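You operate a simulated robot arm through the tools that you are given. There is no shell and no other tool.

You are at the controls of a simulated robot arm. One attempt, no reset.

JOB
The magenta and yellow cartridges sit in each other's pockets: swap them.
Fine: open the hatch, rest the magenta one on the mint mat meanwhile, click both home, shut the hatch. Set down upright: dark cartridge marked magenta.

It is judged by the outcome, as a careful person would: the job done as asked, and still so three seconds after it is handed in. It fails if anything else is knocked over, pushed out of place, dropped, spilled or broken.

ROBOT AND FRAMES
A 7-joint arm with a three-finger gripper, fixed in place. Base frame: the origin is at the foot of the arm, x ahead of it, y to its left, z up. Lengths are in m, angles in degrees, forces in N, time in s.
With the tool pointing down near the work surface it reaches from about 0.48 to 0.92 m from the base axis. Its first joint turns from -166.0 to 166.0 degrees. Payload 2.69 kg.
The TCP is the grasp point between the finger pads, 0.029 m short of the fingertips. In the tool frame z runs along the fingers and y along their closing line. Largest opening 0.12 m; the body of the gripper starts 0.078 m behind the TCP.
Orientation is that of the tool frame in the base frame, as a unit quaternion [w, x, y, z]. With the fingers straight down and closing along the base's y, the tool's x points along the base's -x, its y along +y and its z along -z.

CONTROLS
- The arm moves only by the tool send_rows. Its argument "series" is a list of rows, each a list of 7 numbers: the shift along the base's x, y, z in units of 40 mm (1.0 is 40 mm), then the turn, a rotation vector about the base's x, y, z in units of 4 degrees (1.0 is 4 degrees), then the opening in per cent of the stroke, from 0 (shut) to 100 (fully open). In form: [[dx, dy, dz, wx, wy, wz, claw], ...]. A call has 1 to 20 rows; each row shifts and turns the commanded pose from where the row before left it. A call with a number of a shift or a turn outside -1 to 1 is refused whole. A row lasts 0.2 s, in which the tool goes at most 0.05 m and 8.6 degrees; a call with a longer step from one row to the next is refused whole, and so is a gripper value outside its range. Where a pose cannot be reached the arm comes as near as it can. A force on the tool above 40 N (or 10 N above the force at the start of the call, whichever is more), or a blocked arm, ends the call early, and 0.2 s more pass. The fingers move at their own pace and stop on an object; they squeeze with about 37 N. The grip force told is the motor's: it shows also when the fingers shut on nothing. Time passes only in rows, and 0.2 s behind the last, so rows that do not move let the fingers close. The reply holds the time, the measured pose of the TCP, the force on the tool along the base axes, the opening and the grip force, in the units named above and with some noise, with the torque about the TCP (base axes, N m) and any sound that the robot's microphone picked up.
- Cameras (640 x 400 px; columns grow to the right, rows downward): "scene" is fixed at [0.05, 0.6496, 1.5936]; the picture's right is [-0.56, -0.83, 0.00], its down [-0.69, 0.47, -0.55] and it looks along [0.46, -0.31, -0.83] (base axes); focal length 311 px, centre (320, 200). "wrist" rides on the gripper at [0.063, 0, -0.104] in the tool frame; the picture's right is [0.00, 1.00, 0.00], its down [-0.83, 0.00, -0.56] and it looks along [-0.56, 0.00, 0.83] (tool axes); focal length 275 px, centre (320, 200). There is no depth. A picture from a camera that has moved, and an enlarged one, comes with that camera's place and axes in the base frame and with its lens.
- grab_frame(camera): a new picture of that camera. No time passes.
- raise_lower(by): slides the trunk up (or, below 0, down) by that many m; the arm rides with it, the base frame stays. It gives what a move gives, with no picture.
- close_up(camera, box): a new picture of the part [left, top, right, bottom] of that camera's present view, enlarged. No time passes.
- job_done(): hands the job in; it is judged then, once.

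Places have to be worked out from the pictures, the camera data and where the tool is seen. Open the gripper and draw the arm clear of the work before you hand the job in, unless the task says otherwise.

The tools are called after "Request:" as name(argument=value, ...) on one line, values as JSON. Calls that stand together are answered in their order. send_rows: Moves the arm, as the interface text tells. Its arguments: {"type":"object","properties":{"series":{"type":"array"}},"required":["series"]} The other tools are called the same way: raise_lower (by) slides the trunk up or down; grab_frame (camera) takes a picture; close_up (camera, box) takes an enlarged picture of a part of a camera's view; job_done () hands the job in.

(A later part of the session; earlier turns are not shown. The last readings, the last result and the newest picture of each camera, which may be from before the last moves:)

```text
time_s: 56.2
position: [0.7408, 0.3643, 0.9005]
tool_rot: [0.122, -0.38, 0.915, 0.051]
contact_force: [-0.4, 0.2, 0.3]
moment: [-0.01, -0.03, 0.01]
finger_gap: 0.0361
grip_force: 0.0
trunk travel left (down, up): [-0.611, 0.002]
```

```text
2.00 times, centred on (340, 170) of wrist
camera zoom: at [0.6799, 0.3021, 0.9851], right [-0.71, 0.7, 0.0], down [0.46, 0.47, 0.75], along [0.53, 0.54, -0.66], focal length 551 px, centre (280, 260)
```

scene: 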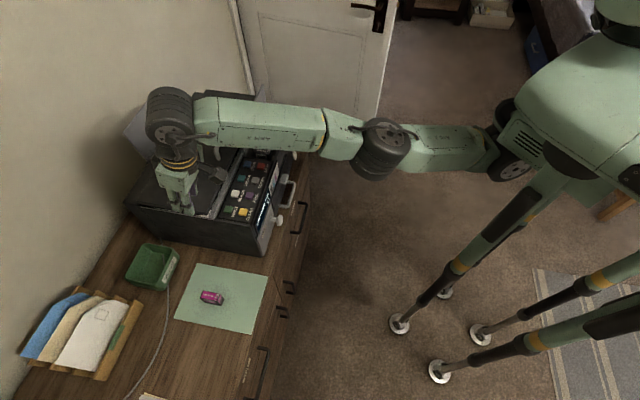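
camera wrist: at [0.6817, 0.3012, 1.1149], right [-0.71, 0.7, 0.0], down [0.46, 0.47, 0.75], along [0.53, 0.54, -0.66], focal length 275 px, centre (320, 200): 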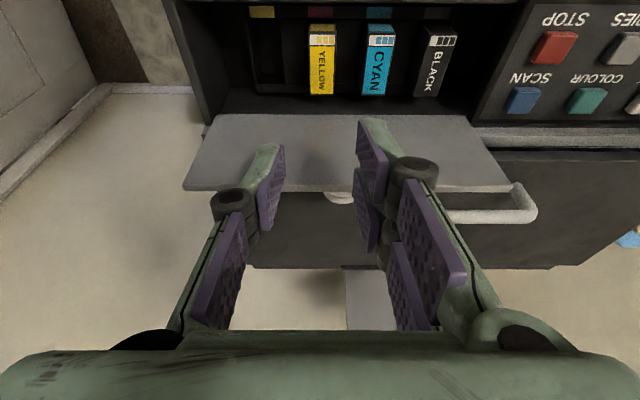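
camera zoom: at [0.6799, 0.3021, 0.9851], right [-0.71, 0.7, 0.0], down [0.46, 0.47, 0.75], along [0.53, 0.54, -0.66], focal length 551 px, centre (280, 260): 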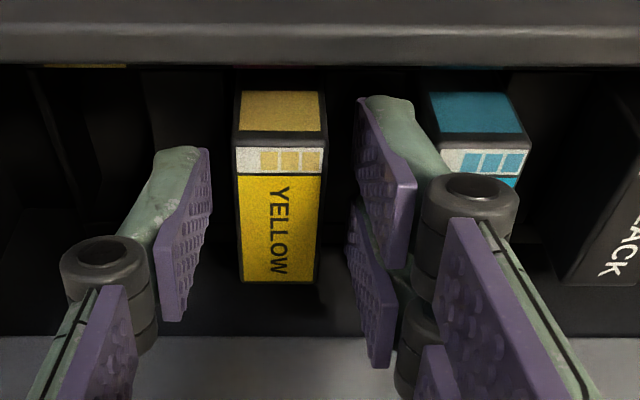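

Centred, no contact. I'll close on yellow.

Request:
send_rows(series=[[0, 0, -0.03, 0, 0, 0, 20], [0, 0, 0, 0, 0, 0, 5], [0, 0, 0, 0, 0, 0, 0], [0, 0, 0, 0, 0, 0, 0]])

```text
time_s: 57.2
position: [0.7418, 0.365, 0.8993]
tool_rot: [0.121, -0.381, 0.915, 0.05]
contact_force: [0.0, -0.3, -0.5]
moment: [0.02, -0.02, 0.02]
finger_gap: 0.0209
grip_force: 37.2
trunk travel left (down, up): [-0.611, 0.002]
```

Yellow is gripped (gap 0.021). I'll lift it out to the same height I used for magenta and look for the tag reference columns.

Request:
send_rows(series=[[0, 0, 0.15, 0, 0, 0, 0], [0, 0, 0.3, 0, 0, 0, 0], [0, 0, 0.4, 0, 0, 0, 0], [0, 0, 0.4, 0, 0, 0, 0], [0, 0, 0.3, 0, 0, 0, 0], [0, 0, 0, 0, 0, 0, 0]])

Request:
grab_frame(camera="wrist")

Request:
close_up(camera="wrist", box=[220, 0, 420, 130])

Request:
close_up(camera="scene", box=[240, 70, 330, 160])

```text
time_s: 58.6
position: [0.7413, 0.3653, 0.9615]
tool_rot: [0.12, -0.38, 0.916, 0.051]
contact_force: [0.6, 0.7, 0.2]
moment: [-0.01, -0.03, -0.04]
finger_gap: 0.0209
grip_force: 37.3
trunk travel left (down, up): [-0.611, 0.002]
```

```text
taken
camera wrist: at [0.6799, 0.3022, 1.0463], right [-0.71, 0.7, 0.0], down [0.46, 0.47, 0.75], along [0.53, 0.54, -0.66], focal length 275 px, centre (320, 200)
```

wrist: 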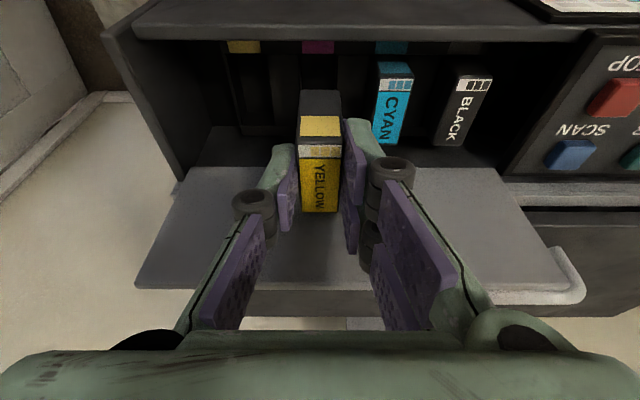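

```text
3.08 times, centred on (320, 65) of wrist
camera zoom: at [0.6799, 0.3022, 1.0463], right [-0.71, 0.7, 0.0], down [0.46, 0.47, 0.75], along [0.53, 0.54, -0.66], focal length 847 px, centre (320, 615)
```

zoom: 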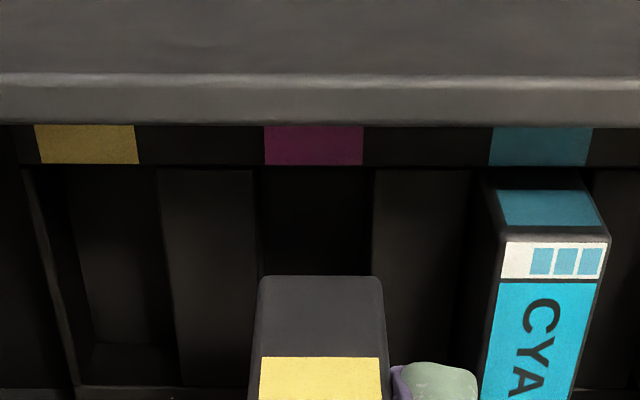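

```text
4.44 times, centred on (285, 115) of scene
camera zoom: at [0.05, 0.6496, 1.5936], right [-0.56, -0.83, 0.0], down [-0.69, 0.47, -0.55], along [0.46, -0.31, -0.83], focal length 1382 px, centre (476, 578)
```

zoom: 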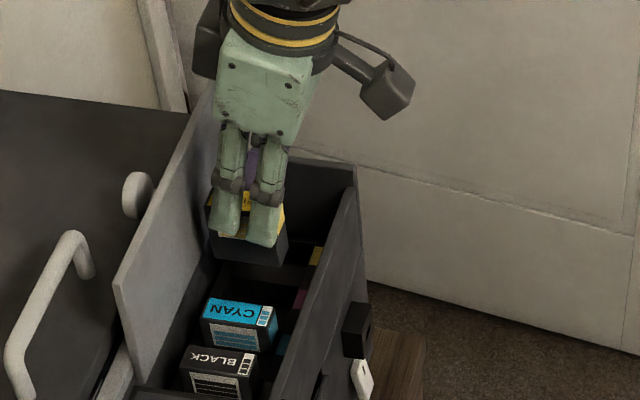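

Both tags give a ruler: magenta's tag sits at column 313.5 when the tool is aligned with that pocket, and the yellow tag is 227 px away, so the pitch is about 0.044–0.046 m. I'll move 0.045 m toward the outer pocket and then match yellow's tag to the same column.

Request:
send_rows(series=[[0.4, -0.4, 0, 0, 0, 0, 0], [0.4, -0.394, 0, 0, 0, 0, 0], [0, 0, 0, 0, 0, 0, 0]])

Request:
close_up(camera="wrist", box=[220, 0, 420, 130])

Request:
close_up(camera="scene", box=[240, 70, 330, 160])

```text
time_s: 59.4
position: [0.7745, 0.3319, 0.9622]
tool_rot: [0.121, -0.38, 0.916, 0.052]
contact_force: [-1.1, 0.4, 0.0]
moment: [0.0, -0.02, -0.02]
finger_gap: 0.0208
grip_force: 36.6
trunk travel left (down, up): [-0.611, 0.002]
```

```text
3.08 times, centred on (320, 65) of wrist
camera zoom: at [0.7123, 0.2702, 1.046], right [-0.71, 0.7, 0.0], down [0.46, 0.47, 0.75], along [0.53, 0.54, -0.66], focal length 847 px, centre (320, 615)
```

zoom: 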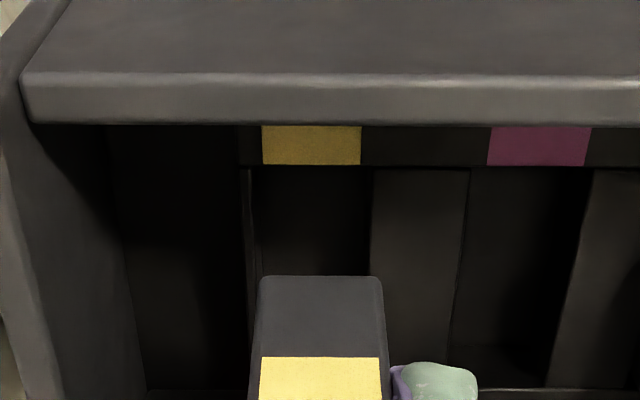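

```text
4.44 times, centred on (285, 115) of scene
camera zoom: at [0.05, 0.6496, 1.5936], right [-0.56, -0.83, 0.0], down [-0.69, 0.47, -0.55], along [0.46, -0.31, -0.83], focal length 1382 px, centre (476, 578)
```

zoom: 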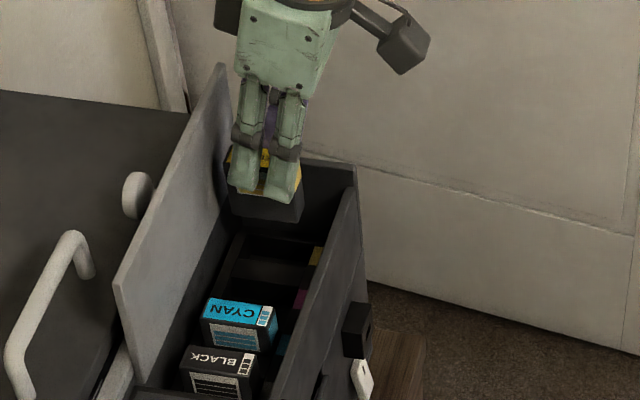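

The yellow tag is now within about 0.4 mm of the reference, and the depth matches. I'll lower yellow into its pocket, slower near the end, and listen for a click.

Request:
send_rows(series=[[0.011, -0.011, -0.4, 0, 0, 0, 0], [0, 0, -0.4, 0, 0, 0, 0], [0, 0, -0.3, 0, 0, 0, 0], [0, 0, -0.2, 0, 0, 0, 0]])

Request:
close_up(camera="wrist", box=[190, 20, 490, 220])

```text
time_s: 60.4
position: [0.7733, 0.3343, 0.9133]
tool_rot: [0.123, -0.38, 0.915, 0.052]
contact_force: [1.9, 3.0, 27.0]
moment: [0.41, 0.05, 0.0]
finger_gap: 0.0215
grip_force: 37.1
trunk travel left (down, up): [-0.611, 0.002]
```

```text
2.00 times, centred on (340, 120) of wrist
camera zoom: at [0.7102, 0.2702, 0.9977], right [-0.71, 0.7, 0.0], down [0.46, 0.46, 0.76], along [0.53, 0.54, -0.65], focal length 551 px, centre (280, 360)
```

zoom: 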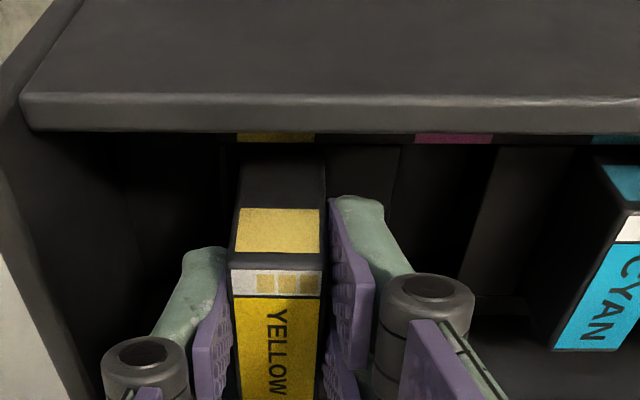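

27 N of contact at z=0.913, and the moment puts it on the −u bottom edge of the cartridge. The picture also shows it touching the divider there with a gap on the other side. I'll lift 5 mm, shift 1.6 mm toward the far end and try again.

Request:
send_rows(series=[[0, 0, 0.2, 0, 0, 0, 0], [0.029, -0.029, 0, 0, 0, 0, 0], [0, 0, -0.12, 0, 0, 0, 0], [0, 0, -0.12, 0, 0, 0, 0]])

Request:
close_up(camera="wrist", box=[190, 20, 490, 220])

```text
time_s: 61.4
position: [0.7745, 0.3311, 0.9067]
tool_rot: [0.12, -0.38, 0.916, 0.051]
contact_force: [0.9, 0.5, -0.5]
moment: [-0.03, 0.0, -0.01]
finger_gap: 0.0207
grip_force: 37.2
trunk travel left (down, up): [-0.611, 0.002]
```

```text
2.00 times, centred on (340, 120) of wrist
camera zoom: at [0.7132, 0.2687, 0.992], right [-0.71, 0.7, 0.0], down [0.46, 0.47, 0.75], along [0.53, 0.53, -0.66], focal length 551 px, centre (280, 360)
```

zoom: 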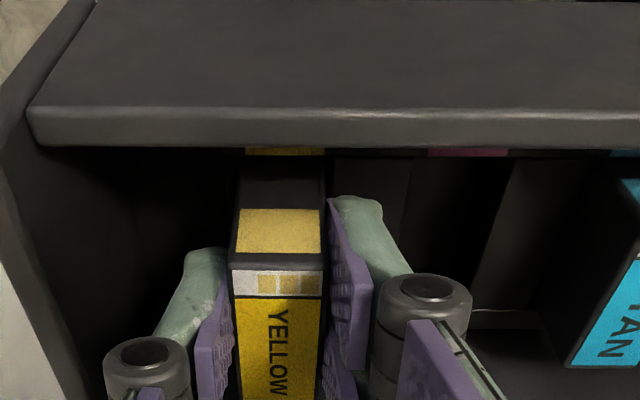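

Free now and entering the pocket with no force. I'll continue down in small steps to the seat.

Request:
send_rows(series=[[0, 0, -0.1, 0, 0, 0, 0], [0, 0, -0.08, 0, 0, 0, 0]])

```text
time_s: 62.0
position: [0.7742, 0.3327, 0.9025]
tool_rot: [0.121, -0.381, 0.915, 0.051]
contact_force: [-0.1, -0.4, 1.5]
moment: [-0.02, 0.0, 0.03]
finger_gap: 0.021
grip_force: 37.4
trunk travel left (down, up): [-0.611, 0.002]
```

Still free at about 0.902. I'll keep going down.

Request:
send_rows(series=[[0, 0, -0.06, 0, 0, 0, 0], [0, 0, -0.06, 0, 0, 0, 0]])

```text
time_s: 62.6
position: [0.7747, 0.3317, 0.8946]
tool_rot: [0.121, -0.38, 0.916, 0.05]
contact_force: [0.1, 1.3, -2.5]
moment: [-0.05, 0.02, 0.03]
finger_gap: 0.0213
grip_force: 36.9
trunk travel left (down, up): [-0.611, 0.002]
```

No resistance yet at 0.8946, slightly below the original grip height. I'll look at how it sits compared with cyan.

Request:
close_up(camera="wrist", box=[190, 50, 490, 250])

Request:
close_up(camera="scene", box=[255, 85, 325, 155])

```text
2.00 times, centred on (340, 150) of wrist
camera zoom: at [0.7132, 0.2688, 0.9801], right [-0.71, 0.7, 0.0], down [0.46, 0.47, 0.75], along [0.53, 0.53, -0.66], focal length 551 px, centre (280, 300)
```

zoom: 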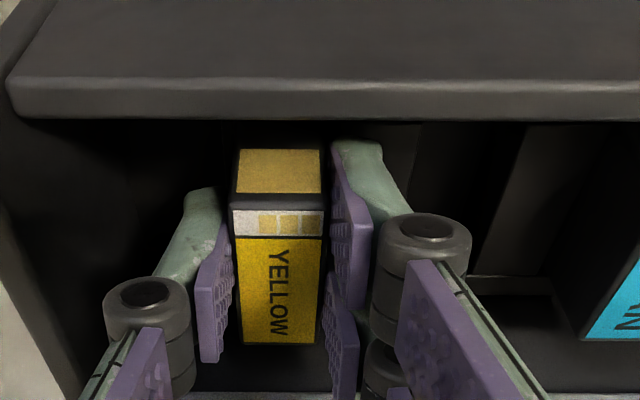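

```text
5.71 times, centred on (290, 120) of scene
camera zoom: at [0.05, 0.6496, 1.5936], right [-0.56, -0.83, 0.0], down [-0.69, 0.47, -0.55], along [0.46, -0.31, -0.83], focal length 1776 px, centre (491, 657)
```

zoom: 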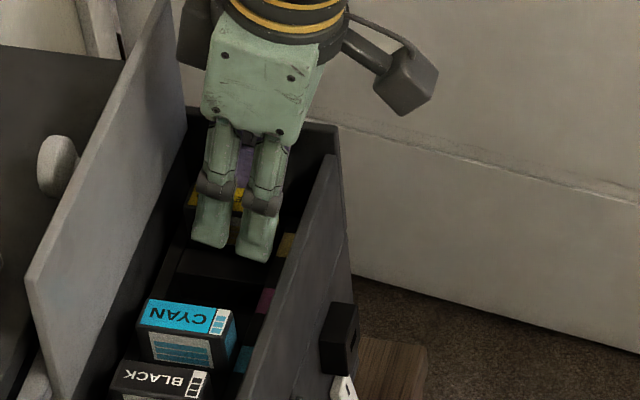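

The cartridge rode up about 5 mm in the grip during the earlier touch, so the seat should be just below. I'll push down in small steps, watching force and sound.

Request:
send_rows(series=[[0, 0, -0.05, 0, 0, 0, 0], [0, 0, -0.05, 0, 0, 0, 0]])

```text
time_s: 63.2
position: [0.7748, 0.3319, 0.8954]
tool_rot: [0.122, -0.38, 0.915, 0.05]
contact_force: [0.0, -0.9, 8.7]
moment: [0.09, -0.06, 0.0]
finger_gap: 0.0209
grip_force: 37.0
trunk travel left (down, up): [-0.611, 0.002]
```

Resistance begins (8.7 N). I'll push a little more for the click.

Request:
send_rows(series=[[0, 0, -0.05, 0, 0, 0, 0], [0, 0, -0.05, 0, 0, 0, 0]])

```text
time_s: 63.8
position: [0.7746, 0.3327, 0.8928]
tool_rot: [0.126, -0.38, 0.915, 0.051]
contact_force: [2.4, -0.3, 29.7]
moment: [0.2, -0.23, -0.07]
finger_gap: 0.0212
grip_force: 36.9
trunk travel left (down, up): [-0.611, 0.002]
```

30 N with no click, and the moment suggests the fingertips themselves may be on the dividers. I'll release, back up and check how high yellow sits.

Request:
send_rows(series=[[0, 0, 0.1, 0, 0, 0, 15], [0, 0, 0, 0, 0, 0, 30], [0, 0, 0.6, 0, 0, 0, 30], [0, 0, 0.8, 0, 0, 0, 30], [0, 0, 0.8, 0, 0, 0, 30], [0, 0, 0, 0, 0, 0, 30]])

Request:
close_up(camera="wrist", box=[240, 0, 480, 150])

Request:
close_up(camera="scene", box=[260, 95, 320, 155])

```text
time_s: 65.2
position: [0.7756, 0.3325, 0.9811]
tool_rot: [0.119, -0.381, 0.915, 0.052]
contact_force: [0.2, 0.1, -0.5]
moment: [0.01, -0.01, -0.01]
finger_gap: 0.0358
grip_force: 0.1
trunk travel left (down, up): [-0.611, 0.002]
```

```text
2.67 times, centred on (360, 75) of wrist
camera zoom: at [0.7131, 0.2703, 1.0648], right [-0.71, 0.7, 0.0], down [0.46, 0.47, 0.75], along [0.53, 0.53, -0.66], focal length 734 px, centre (213, 533)
```

zoom: 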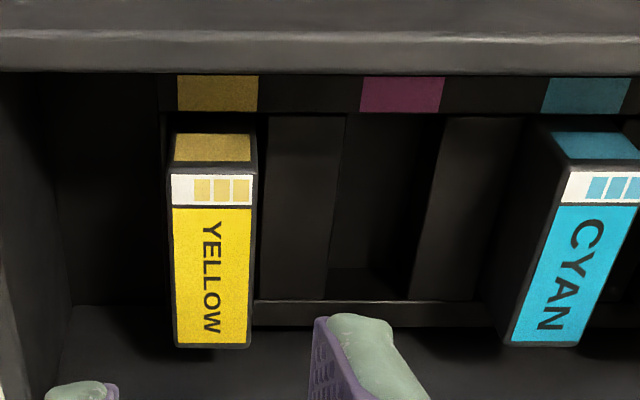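

```text
6.67 times, centred on (290, 125) of scene
camera zoom: at [0.05, 0.6496, 1.5936], right [-0.56, -0.83, 0.0], down [-0.69, 0.47, -0.55], along [0.46, -0.31, -0.83], focal length 2073 px, centre (520, 700)
```

zoom: 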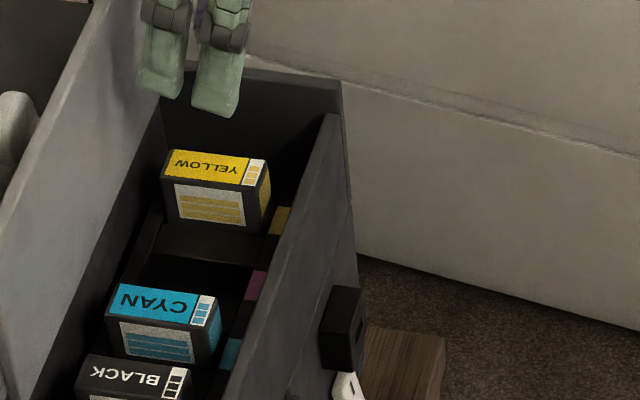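

Yellow is in the outer pocket but looks about 2 mm proud of cyan, so it isn't clicked yet. I'll go vertical with closed fingers over its centre and press it home from above.

Request:
send_rows(series=[[0, 0, 0, -0.663, 0.663, 0, 10], [0.05, 0.05, 0, -0.663, 0.663, 0, 0], [0.05, 0.05, 0, -0.663, 0.663, 0, 0], [0, 0, 0, -0.663, 0.663, 0, 0], [0, 0, -0.5, 0, 0, 0, 0], [0, 0, -0.5, 0, 0, 0, 0]])

Request:
grab_frame(camera="wrist")

Request:
close_up(camera="scene", box=[250, 75, 330, 155])

```text
time_s: 66.6
position: [0.7786, 0.3364, 0.9393]
tool_rot: [0.0, -0.384, 0.923, 0.0]
contact_force: [0.2, 0.1, -0.2]
moment: [-0.03, 0.0, 0.0]
finger_gap: 0.0
grip_force: 28.6
trunk travel left (down, up): [-0.611, 0.002]
```

```text
taken
camera wrist: at [0.735, 0.2914, 1.044], right [-0.71, 0.7, 0.0], down [0.58, 0.59, 0.56], along [0.39, 0.4, -0.83], focal length 275 px, centre (320, 200)
```

wrist: 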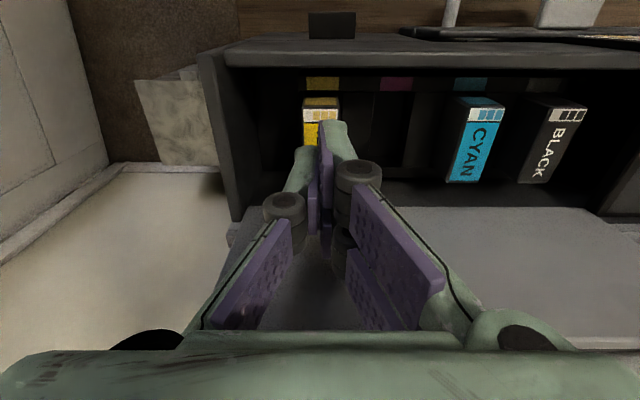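

```text
5.00 times, centred on (290, 115) of scene
camera zoom: at [0.05, 0.6496, 1.5936], right [-0.56, -0.83, 0.0], down [-0.69, 0.47, -0.55], along [0.46, -0.31, -0.83], focal length 1554 px, centre (470, 625)
```

zoom: 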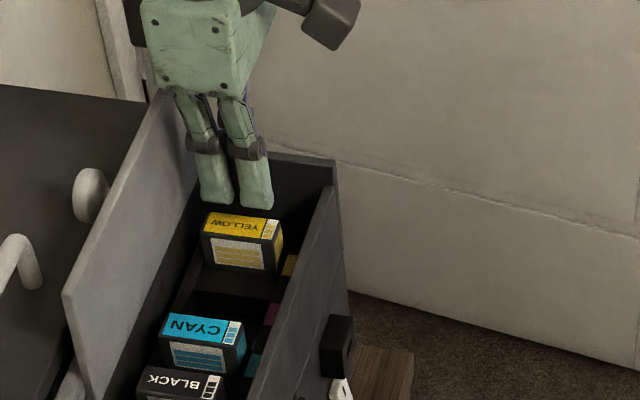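

Closed fingertips are just above yellow's centre. I'll press down in small steps.

Request:
send_rows(series=[[0, 0, -0.2, 0, 0, 0, 0], [0, 0, -0.1, 0, 0, 0, 0], [0, 0, -0.06, 0, 0, 0, 0]])

```text
time_s: 67.4
position: [0.7788, 0.3355, 0.9253]
tool_rot: [0.001, -0.382, 0.924, 0.002]
contact_force: [-0.3, 0.0, 0.4]
moment: [0.02, 0.0, 0.0]
finger_gap: 0.0
grip_force: 27.9
trunk travel left (down, up): [-0.611, 0.002]
```

No contact yet (tips about 0.896). I'll continue in small steps.

Request:
send_rows(series=[[0, 0, -0.06, 0, 0, 0, 0], [0, 0, -0.05, 0, 0, 0, 0]])

```text
time_s: 68.0
position: [0.7789, 0.335, 0.9206]
tool_rot: [-0.001, -0.384, 0.923, 0.001]
contact_force: [0.2, -0.1, -0.5]
moment: [0.02, -0.02, -0.03]
finger_gap: 0.0001
grip_force: 28.5
trunk travel left (down, up): [-0.611, 0.002]
```

Request:
send_rows(series=[[0, 0, -0.06, 0, 0, 0, 0], [0, 0, -0.05, 0, 0, 0, 0]])

```text
time_s: 68.6
position: [0.7787, 0.3358, 0.9164]
tool_rot: [0.001, -0.383, 0.924, 0.0]
contact_force: [0.3, -0.2, 0.4]
moment: [0.03, -0.01, -0.02]
finger_gap: 0.0
grip_force: 28.2
trunk travel left (down, up): [-0.611, 0.002]
```

Tips at about 0.887 with no contact, so the cartridge tops are a bit lower than I thought. Continuing slowly.

Request:
send_rows(series=[[0, 0, -0.06, 0, 0, 0, 0], [0, 0, -0.05, 0, 0, 0, 0]])

Request:
close_up(camera="scene", box=[250, 75, 330, 155])

Request:
close_up(camera="wrist", box=[240, 60, 440, 200])

```text
time_s: 69.2
position: [0.7799, 0.335, 0.9136]
tool_rot: [0.001, -0.384, 0.923, 0.001]
contact_force: [0.0, 0.8, 9.9]
moment: [0.04, -0.04, -0.02]
finger_gap: 0.0065
grip_force: 28.8
trunk travel left (down, up): [-0.611, 0.002]
```

```text
5.00 times, centred on (290, 115) of scene
camera zoom: at [0.05, 0.6496, 1.5936], right [-0.56, -0.83, 0.0], down [-0.69, 0.47, -0.55], along [0.46, -0.31, -0.83], focal length 1554 px, centre (470, 625)
```

zoom: 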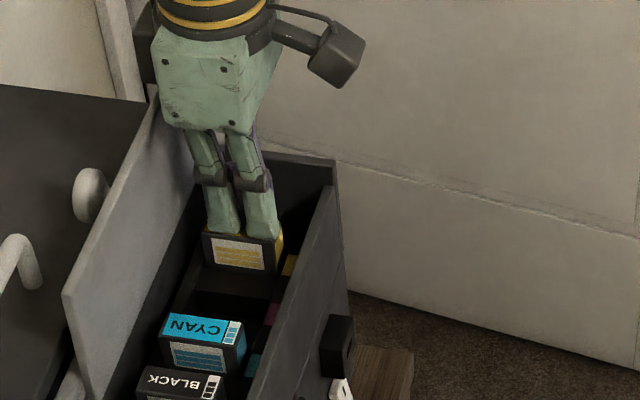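

```text
2.86 times, centred on (340, 130) of wrist
camera zoom: at [0.7344, 0.2902, 1.0186], right [-0.71, 0.7, 0.0], down [0.58, 0.59, 0.56], along [0.39, 0.4, -0.83], focal length 786 px, centre (263, 400)
```

zoom: 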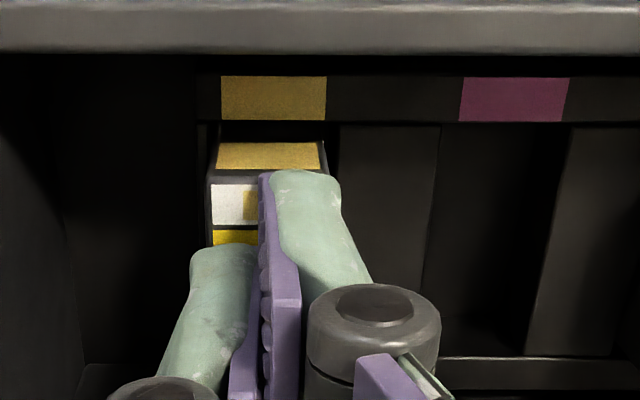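

Contact: 10 N with the tips at about 0.885, and the fingers splay slightly (gap 6.5 mm). I'll press a little more and watch both the force and the gap.

Request:
send_rows(series=[[0, 0, -0.04, 0, 0, 0, 0]])

```text
time_s: 69.6
position: [0.778, 0.335, 0.9138]
tool_rot: [0.003, -0.383, 0.924, 0.001]
contact_force: [1.1, 1.4, 19.0]
moment: [0.13, -0.09, 0.02]
finger_gap: 0.0059
grip_force: 28.4
trunk travel left (down, up): [-0.611, 0.002]
```

19 N and the gap is stable. I'll press a bit harder.

Request:
send_rows(series=[[0, 0, -0.04, 0, 0, 0, 0], [0, 0, -0.03, 0, 0, 0, 0]])

```text
time_s: 70.2
position: [0.7782, 0.3346, 0.9125]
tool_rot: [0.003, -0.384, 0.923, 0.0]
contact_force: [0.7, 0.7, 33.3]
moment: [0.03, 0.06, 0.0]
finger_gap: 0.0061
grip_force: 28.4
trunk travel left (down, up): [-0.611, 0.002]
```

33 N and no click; I want to know whether it is already fully seated. I'll lift to the same viewpoint I used when magenta sat in this pocket and compare directly.

Request:
send_rows(series=[[0, 0, 0.4, 0, 0, 0, 0], [0, 0, 0.8, 0, 0, 0, 20], [-0.05, 0.045, 0.84, 0, 0, 0, 30], [0, 0, 0, 0, 0, 0, 30]])

Request:
close_up(camera="wrist", box=[250, 50, 390, 170])

Request:
close_up(camera="wrist", box=[380, 50, 520, 170])

```text
time_s: 71.2
position: [0.7782, 0.3371, 0.9903]
tool_rot: [0.001, -0.383, 0.924, 0.001]
contact_force: [-0.5, 0.9, 0.4]
moment: [-0.01, -0.02, -0.01]
finger_gap: 0.036
grip_force: 0.0
trunk travel left (down, up): [-0.611, 0.002]
```

```text
3.33 times, centred on (320, 110) of wrist
camera zoom: at [0.7331, 0.2924, 1.0944], right [-0.71, 0.7, 0.0], down [0.58, 0.59, 0.56], along [0.39, 0.4, -0.83], focal length 918 px, centre (320, 500)
```

zoom: 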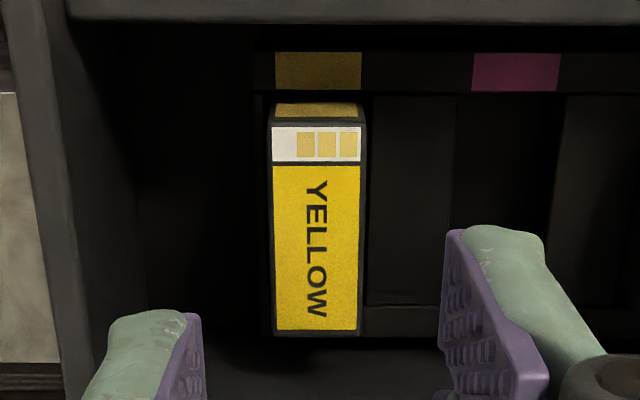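

```text
3.33 times, centred on (450, 110) of wrist
camera zoom: at [0.7331, 0.2924, 1.0944], right [-0.71, 0.7, 0.0], down [0.58, 0.59, 0.56], along [0.39, 0.4, -0.83], focal length 918 px, centre (-113, 500)
```

zoom: 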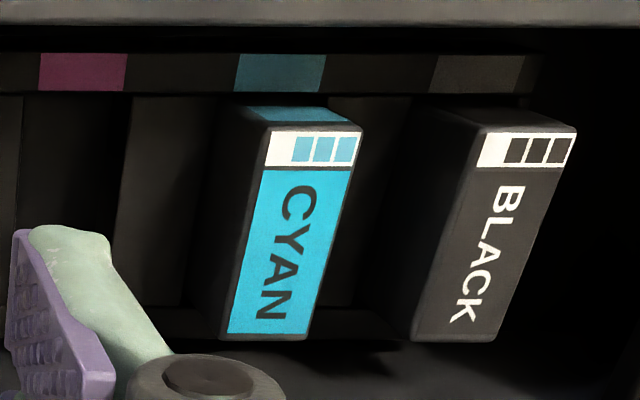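

Yellow now sits at the height magenta had here. To judge it against the properly seated cyan and black, I'll take tighter views of each.

Request:
close_up(camera="wrist", box=[290, 60, 370, 110])

Request:
close_up(camera="wrist", box=[420, 60, 500, 110])

Request:
close_up(camera="scene", box=[255, 105, 295, 155])

```text
8.00 times, centred on (330, 85) of wrist
camera zoom: at [0.7331, 0.2924, 1.0944], right [-0.71, 0.7, 0.0], down [0.58, 0.59, 0.56], along [0.39, 0.4, -0.83], focal length 2202 px, centre (240, 1120)
```

zoom: 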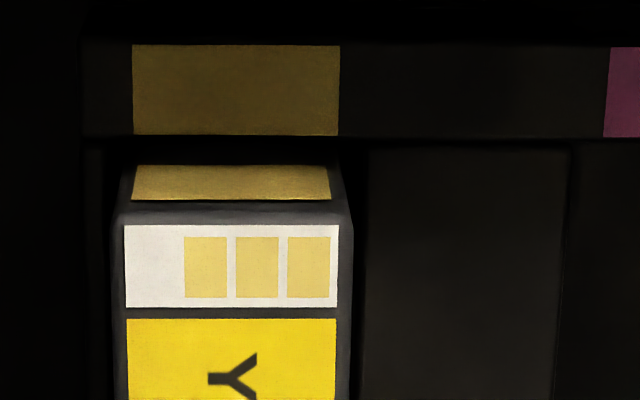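

```text
8.00 times, centred on (460, 85) of wrist
camera zoom: at [0.7331, 0.2924, 1.0944], right [-0.71, 0.7, 0.0], down [0.58, 0.59, 0.56], along [0.39, 0.4, -0.83], focal length 2202 px, centre (-800, 1120)
```

zoom: 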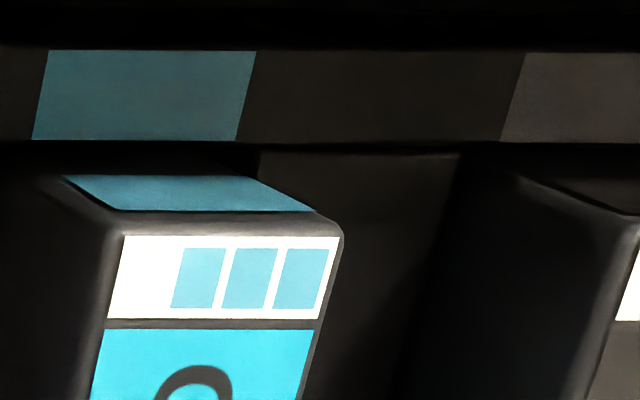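

```text
8.00 times, centred on (275, 130) of scene
camera zoom: at [0.05, 0.6496, 1.5936], right [-0.56, -0.83, 0.0], down [-0.69, 0.47, -0.55], along [0.46, -0.31, -0.83], focal length 2487 px, centre (680, 760)
```

zoom: 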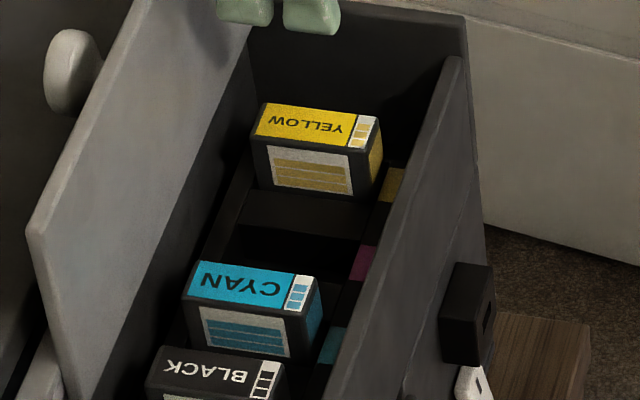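

Yellow is level with (or slightly lower than) cyan, so it looks fully down. The printer's own display may report its state, so I'll read that.

Request:
close_up(camera="scene", box=[240, 160, 300, 240])

Request:
grab_frame(camera="scene")

Request:
close_up(camera="wrist", box=[480, 0, 640, 120])

```text
5.00 times, centred on (270, 200) of scene
camera zoom: at [0.05, 0.6496, 1.5936], right [-0.56, -0.83, 0.0], down [-0.69, 0.47, -0.55], along [0.46, -0.31, -0.83], focal length 1554 px, centre (570, 200)
```

zoom: 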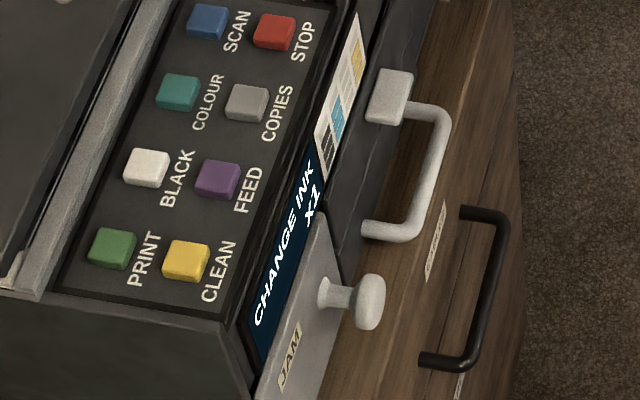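

```text
taken
```

scene: 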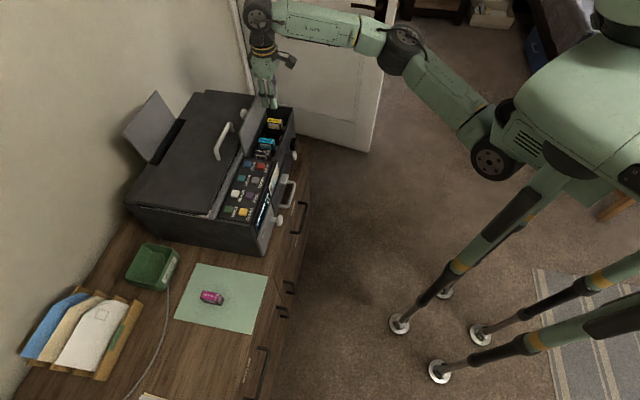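

```text
3.33 times, centred on (560, 60) of wrist
camera zoom: at [0.7331, 0.2924, 1.0944], right [-0.71, 0.7, 0.0], down [0.58, 0.59, 0.56], along [0.39, 0.4, -0.83], focal length 918 px, centre (-480, 667)
```

zoom: 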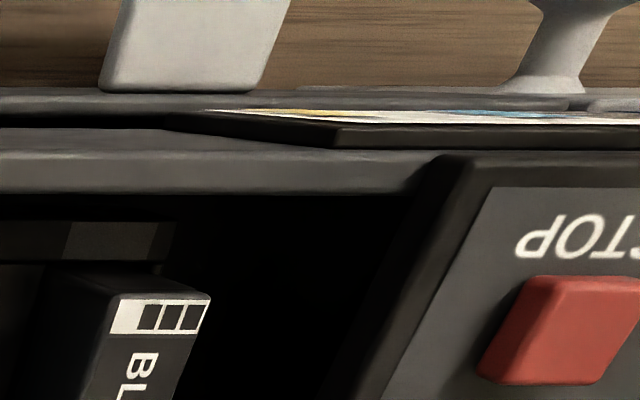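

The display changed from "WRONG INK" to "CHANGE INK X1", and its ink chart shows yellow, cyan and black with only magenta missing. So yellow is recognised as home. Now I'll fetch magenta from the mat: lean 15° again and travel back at z≈1.01.

Request:
send_rows(series=[[-0.05, -0.05, 0.2, 0.663, -0.663, 0, 40], [-0.05, -0.05, 0.2, 0.663, -0.663, 0, 40], [0, 0, 0.1, 0.663, -0.663, 0, 40], [0, 0, 0, 0.663, -0.663, 0, 40], [-0.6, 0.65, 0, 0, 0, 0, 40], [-0.7375, 0.8229, 0, 0, 0, 0, 40], [-0.7375, 0.8229, 0, 0, 0, 0, 40], [-0.7375, 0.8229, 0, 0, 0, 0, 40], [-0.7375, 0.8229, 0, 0, 0, 0, 40], [-0.7375, 0.8229, 0, 0, 0, 0, 40], [-0.7375, 0.8229, 0, 0, 0, 0, 40], [-0.7375, 0.8229, 0, 0, 0, 0, 40], [-0.7375, 0.8229, 0, 0, 0, 0, 40], [-0.7375, 0.8229, 0, 0, 0, 0, 40], [-0.7375, 0.8229, 0, 0, 0, 0, 40], [-0.7375, 0.8229, 0, 0, 0, 0, 40], [0, 0, 0, 0, 0, 0, 40]])

Request:
grab_frame(camera="wrist")

```text
time_s: 74.8
position: [0.4228, 0.7202, 1.0095]
tool_rot: [0.121, -0.38, 0.916, 0.05]
contact_force: [1.4, 1.2, 0.5]
moment: [-0.08, -0.01, 0.0]
finger_gap: 0.0481
grip_force: 0.2
trunk travel left (down, up): [-0.611, 0.002]
```

```text
taken
camera wrist: at [0.3627, 0.6577, 1.0947], right [-0.71, 0.7, 0.0], down [0.46, 0.47, 0.75], along [0.53, 0.54, -0.66], focal length 275 px, centre (320, 200)
```

wrist: 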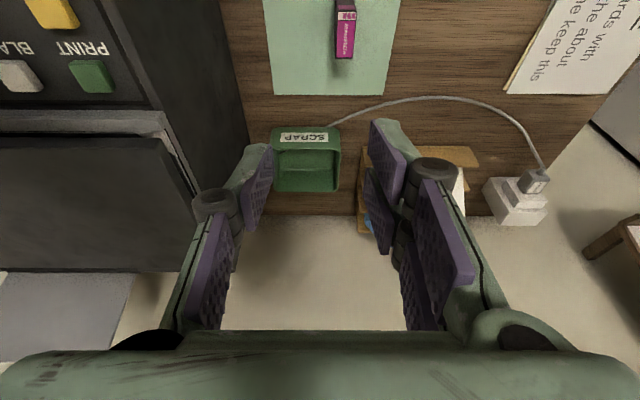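

Magenta is in view. I'll descend toward 0.83 above it, following the y drift seen earlier.

Request:
send_rows(series=[[-0.05, 0.155, -0.8, 0, 0, 0, 40], [-0.05, 0.155, -0.9, 0, 0, 0, 40], [-0.05, 0.155, -0.9, 0, 0, 0, 40], [-0.05, 0.155, -0.9, 0, 0, 0, 40], [-0.05, 0.155, -0.9, 0, 0, 0, 40], [0, 0, 0, 0, 0, 0, 40]])

Request:
grab_frame(camera="wrist")

```text
time_s: 76.2
position: [0.4149, 0.751, 0.8334]
tool_rot: [0.121, -0.38, 0.916, 0.05]
contact_force: [0.2, 0.3, -0.2]
moment: [-0.01, 0.01, 0.0]
finger_gap: 0.0482
grip_force: 0.0
trunk travel left (down, up): [-0.611, 0.002]
```

```text
taken
camera wrist: at [0.3519, 0.6891, 0.9179], right [-0.71, 0.7, 0.0], down [0.46, 0.47, 0.75], along [0.53, 0.54, -0.66], focal length 275 px, centre (320, 200)
```

wrist: 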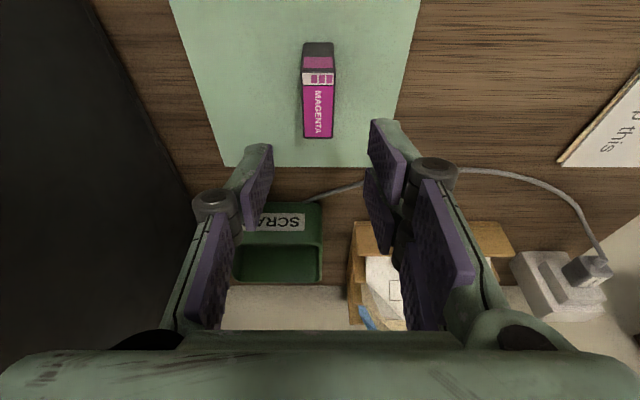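

Magenta is centred under the tool. I'll descend to a grip about 3 mm deeper than before, for a firmer hold, and close.

Request:
send_rows(series=[[0.012, -0.012, -0.7, 0, 0, 0, 35], [0, 0, -0.6, 0, 0, 0, 35], [0, 0, -0.35, 0, 0, 0, 35], [0, 0, -0.18, 0, 0, 0, 35], [0, 0, 0, 0, 0, 0, 35]])

Request:
close_up(camera="wrist", box=[190, 50, 490, 250])

```text
time_s: 77.4
position: [0.4135, 0.7506, 0.759]
tool_rot: [0.121, -0.38, 0.916, 0.05]
contact_force: [-0.5, -0.8, -0.3]
moment: [-0.01, -0.03, 0.02]
finger_gap: 0.0422
grip_force: 0.2
trunk travel left (down, up): [-0.611, 0.002]
```

```text
2.00 times, centred on (340, 150) of wrist
camera zoom: at [0.3525, 0.6879, 0.8446], right [-0.71, 0.7, 0.0], down [0.46, 0.47, 0.75], along [0.53, 0.54, -0.66], focal length 551 px, centre (280, 300)
```

zoom: 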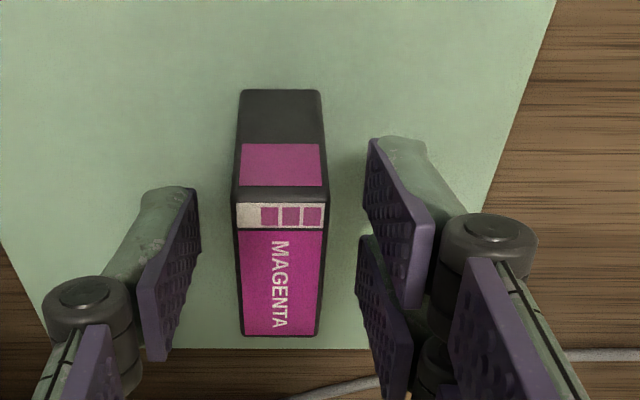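

Well centred. I'll close on magenta and lift.

Request:
send_rows(series=[[0, 0, 0, 0, 0, 0, 20], [0, 0, 0, 0, 0, 0, 0], [0, 0, 0, 0, 0, 0, 0], [0, 0, 0, 0, 0, 0, 0], [0, 0, 0.3, 0, 0, 0, 0], [0, 0, 0.6, 0, 0, 0, 0]])

Request:
grab_frame(camera="wrist")

```text
time_s: 78.8
position: [0.4144, 0.7517, 0.7952]
tool_rot: [0.121, -0.38, 0.915, 0.052]
contact_force: [-1.1, 0.2, -0.4]
moment: [0.02, 0.01, -0.05]
finger_gap: 0.0211
grip_force: 37.9
trunk travel left (down, up): [-0.611, 0.002]
```

```text
taken
camera wrist: at [0.3526, 0.6885, 0.8813], right [-0.71, 0.7, 0.0], down [0.46, 0.47, 0.75], along [0.53, 0.54, -0.66], focal length 275 px, centre (320, 200)
```

wrist: 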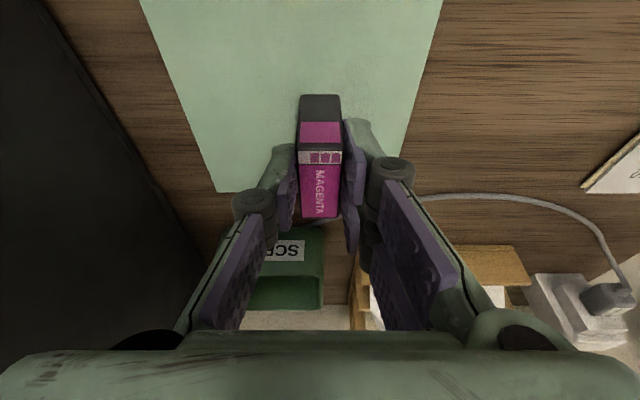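

Magenta is held. I'll retrace the same path up that worked going down.

Request:
send_rows(series=[[0, 0, 0.9, 0, 0, 0, 0], [0.05, -0.155, 0.9, 0, 0, 0, 0], [0.05, -0.155, 0.9, 0, 0, 0, 0], [0.05, -0.155, 0.9, 0, 0, 0, 0], [0.05, -0.155, 0.9, 0, 0, 0, 0], [0.05, -0.155, 0.9, 0, 0, 0, 0]])

```text
time_s: 80.2
position: [0.4248, 0.7181, 1.0127]
tool_rot: [0.12, -0.381, 0.915, 0.051]
contact_force: [0.7, -0.5, -0.4]
moment: [0.01, 0.0, 0.01]
finger_gap: 0.0214
grip_force: 37.2
trunk travel left (down, up): [-0.611, 0.002]
```

No reach problems. I'll carry magenta along to above the second pocket.

Request:
send_rows(series=[[0.4, -0.45, 0, 0, 0, 0, 0], [0.7245, -0.8068, 0, 0, 0, 0, 0], [0.7245, -0.8068, 0, 0, 0, 0, 0], [0.7245, -0.8068, 0, 0, 0, 0, 0], [0.7245, -0.8068, 0, 0, 0, 0, 0], [0.7245, -0.8068, 0, 0, 0, 0, 0], [0.7245, -0.8068, 0, 0, 0, 0, 0], [0.7245, -0.8068, 0, 0, 0, 0, 0], [0.7245, -0.8068, 0, 0, 0, 0, 0], [0.7245, -0.8068, 0, 0, 0, 0, 0], [0.7245, -0.8068, 0, 0, 0, 0, 0], [0.325, -0.357, 0, 0, 0, 0, 0], [0, 0, -0.5, 0, 0, 0, 0], [0, 0, -0.4, 0, 0, 0, 0], [0, 0, 0, 0, 0, 0, 0]])

Request:
grab_frame(camera="wrist")

Request:
close_up(camera="wrist", box=[220, 0, 420, 130])

Request:
close_up(camera="scene", box=[240, 70, 330, 160])

```text
time_s: 82.5
position: [0.705, 0.3983, 1.0175]
tool_rot: [0.118, -0.384, 0.914, 0.052]
contact_force: [-16.6, -14.9, 12.1]
moment: [-0.08, 0.09, 0.06]
finger_gap: 0.0001
grip_force: 28.2
trunk travel left (down, up): [-0.611, 0.002]
stopped in row 11: the force on the tool passed its limit at 48 N (the readings are from after the stop); the commanded pose is now the measured one
```

```text
taken
camera wrist: at [0.6441, 0.3358, 1.1016], right [-0.72, 0.7, 0.0], down [0.46, 0.47, 0.75], along [0.52, 0.54, -0.66], focal length 275 px, centre (320, 200)
```

wrist: 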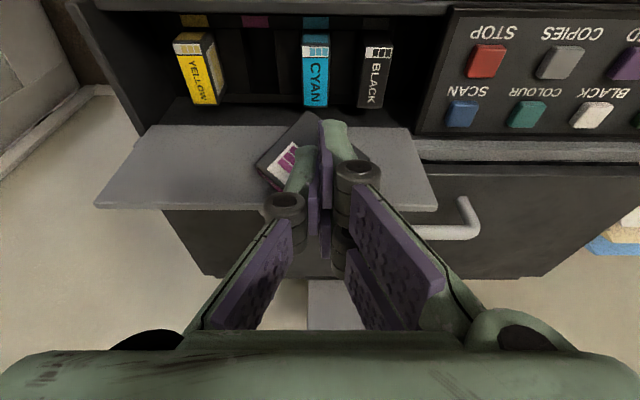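

```text
3.08 times, centred on (320, 65) of wrist
camera zoom: at [0.6441, 0.3358, 1.1016], right [-0.72, 0.7, 0.0], down [0.46, 0.47, 0.75], along [0.52, 0.54, -0.66], focal length 847 px, centre (320, 615)
```

zoom: 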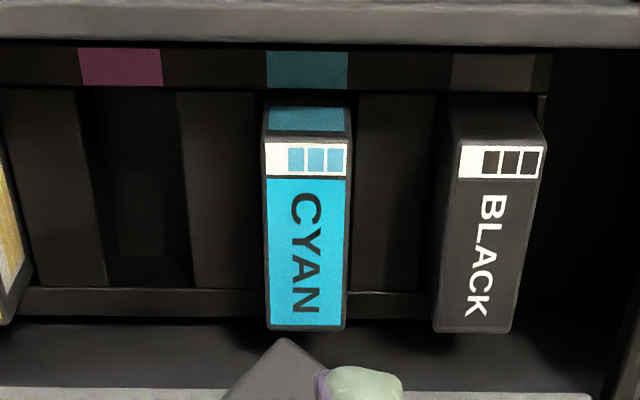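

```text
4.44 times, centred on (285, 115) of scene
camera zoom: at [0.05, 0.6496, 1.5936], right [-0.56, -0.83, 0.0], down [-0.69, 0.47, -0.55], along [0.46, -0.31, -0.83], focal length 1382 px, centre (476, 578)
```

zoom: 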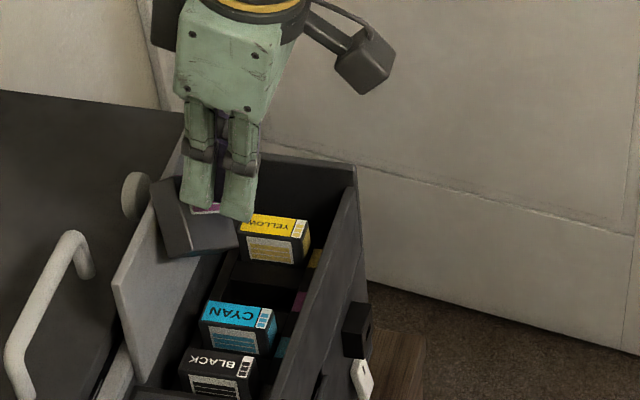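

The path ran too far back and magenta struck the hatch's top edge; the fingers are now shut beside it. I need to see exactly where the cartridge is before any time passes.

Request:
close_up(camera="wrist", box=[220, 90, 420, 250])

Request:
close_up(camera="scene", box=[255, 80, 305, 130])

```text
2.50 times, centred on (320, 170) of wrist
camera zoom: at [0.6441, 0.3358, 1.1016], right [-0.72, 0.7, 0.0], down [0.46, 0.47, 0.75], along [0.52, 0.54, -0.66], focal length 688 px, centre (320, 275)
```

zoom: 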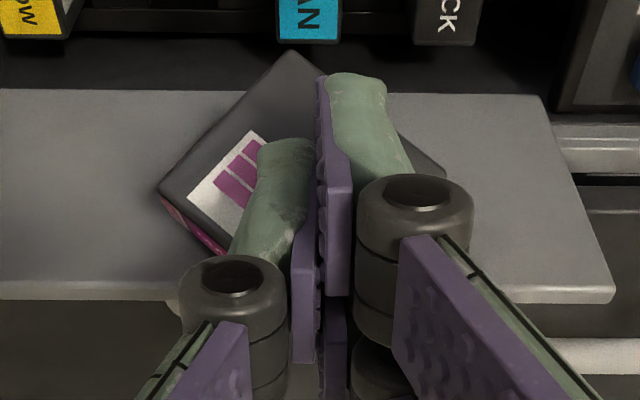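

```text
8.00 times, centred on (280, 105) of scene
camera zoom: at [0.05, 0.6496, 1.5936], right [-0.56, -0.83, 0.0], down [-0.69, 0.47, -0.55], along [0.46, -0.31, -0.83], focal length 2487 px, centre (640, 960)
```

zoom: 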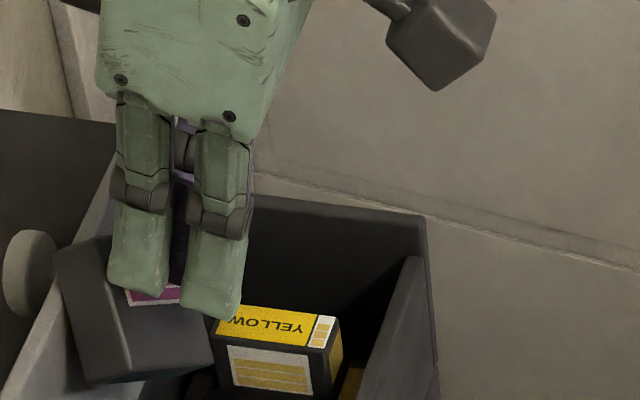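

I'll zoom in further to understand the cartridge's orientation.

Request:
close_up(camera="wrist", box=[260, 105, 340, 180])

Request:
close_up(camera="scene", box=[258, 95, 288, 125])

Request:
grab_frame(camera="scene")

```text
5.33 times, centred on (300, 142) of wrist
camera zoom: at [0.6441, 0.3358, 1.1016], right [-0.72, 0.7, 0.0], down [0.46, 0.47, 0.75], along [0.52, 0.54, -0.66], focal length 1468 px, centre (427, 507)
```

zoom: 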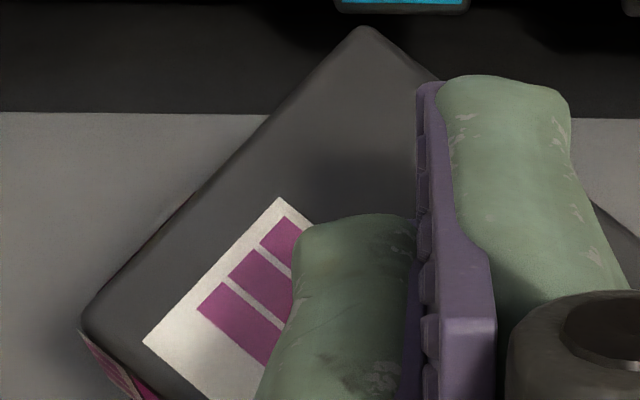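

```text
13.33 times, centred on (273, 110) of scene
camera zoom: at [0.05, 0.6496, 1.5936], right [-0.56, -0.83, 0.0], down [-0.69, 0.47, -0.55], along [0.46, -0.31, -0.83], focal length 4145 px, centre (947, 1400)
```

zoom: 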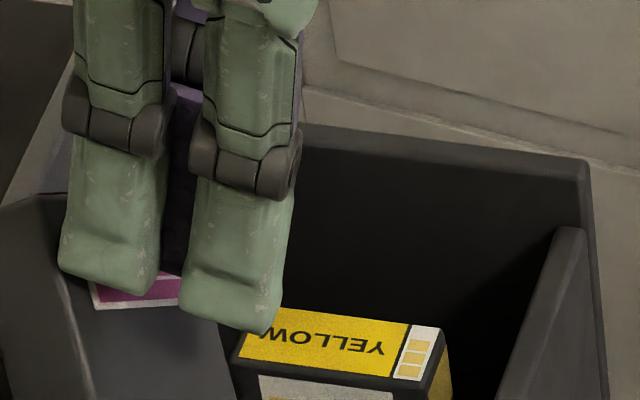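

```text
taken
```

scene: 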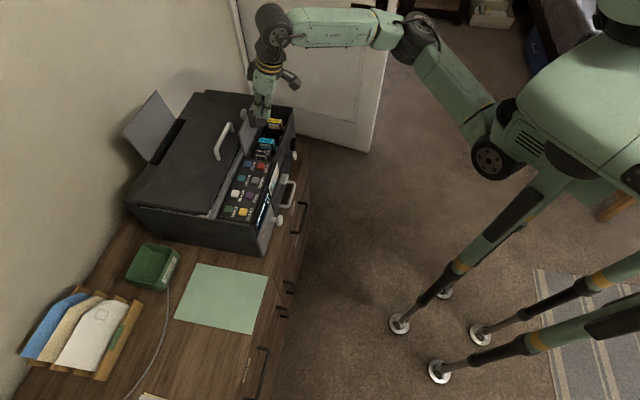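

Magenta is pinned between the closed fingertips and the top of the hatch panel, side label toward me, rotated about 45°. If I let go it falls, so I'll keep it pinned and slide it slowly straight down the panel's inner face until it rests on something, checking every few millimetres.

Request:
send_rows(series=[[0, 0, -0.1, 0, 0, 0, 0]])

Request:
close_up(camera="wrist", box=[220, 60, 420, 220])

Request:
close_up(camera="scene", box=[245, 80, 305, 140])

```text
time_s: 82.9
position: [0.7035, 0.3977, 1.0104]
tool_rot: [0.115, -0.385, 0.914, 0.05]
contact_force: [-28.5, -24.9, 6.0]
moment: [-0.36, 0.46, 0.14]
finger_gap: 0.0001
grip_force: 28.2
trunk travel left (down, up): [-0.611, 0.002]
```

```text
2.50 times, centred on (320, 140) of wrist
camera zoom: at [0.6435, 0.335, 1.0954], right [-0.72, 0.7, 0.0], down [0.46, 0.48, 0.75], along [0.52, 0.54, -0.67], focal length 688 px, centre (320, 350)
```

zoom: 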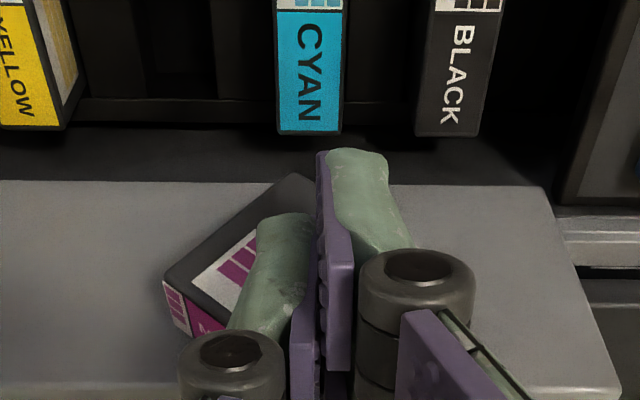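

```text
6.67 times, centred on (275, 110) of scene
camera zoom: at [0.05, 0.6496, 1.5936], right [-0.56, -0.83, 0.0], down [-0.69, 0.47, -0.55], along [0.46, -0.31, -0.83], focal length 2073 px, centre (620, 800)
```

zoom: 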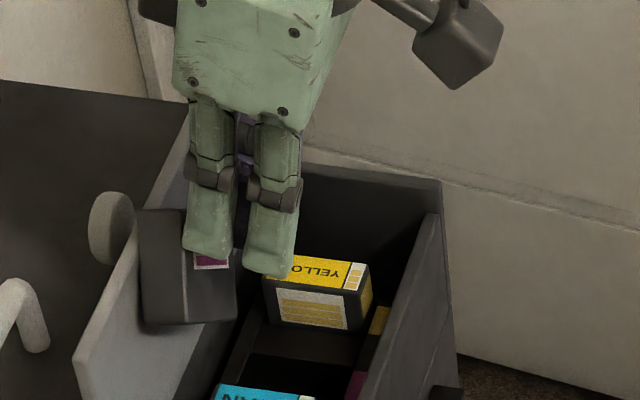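

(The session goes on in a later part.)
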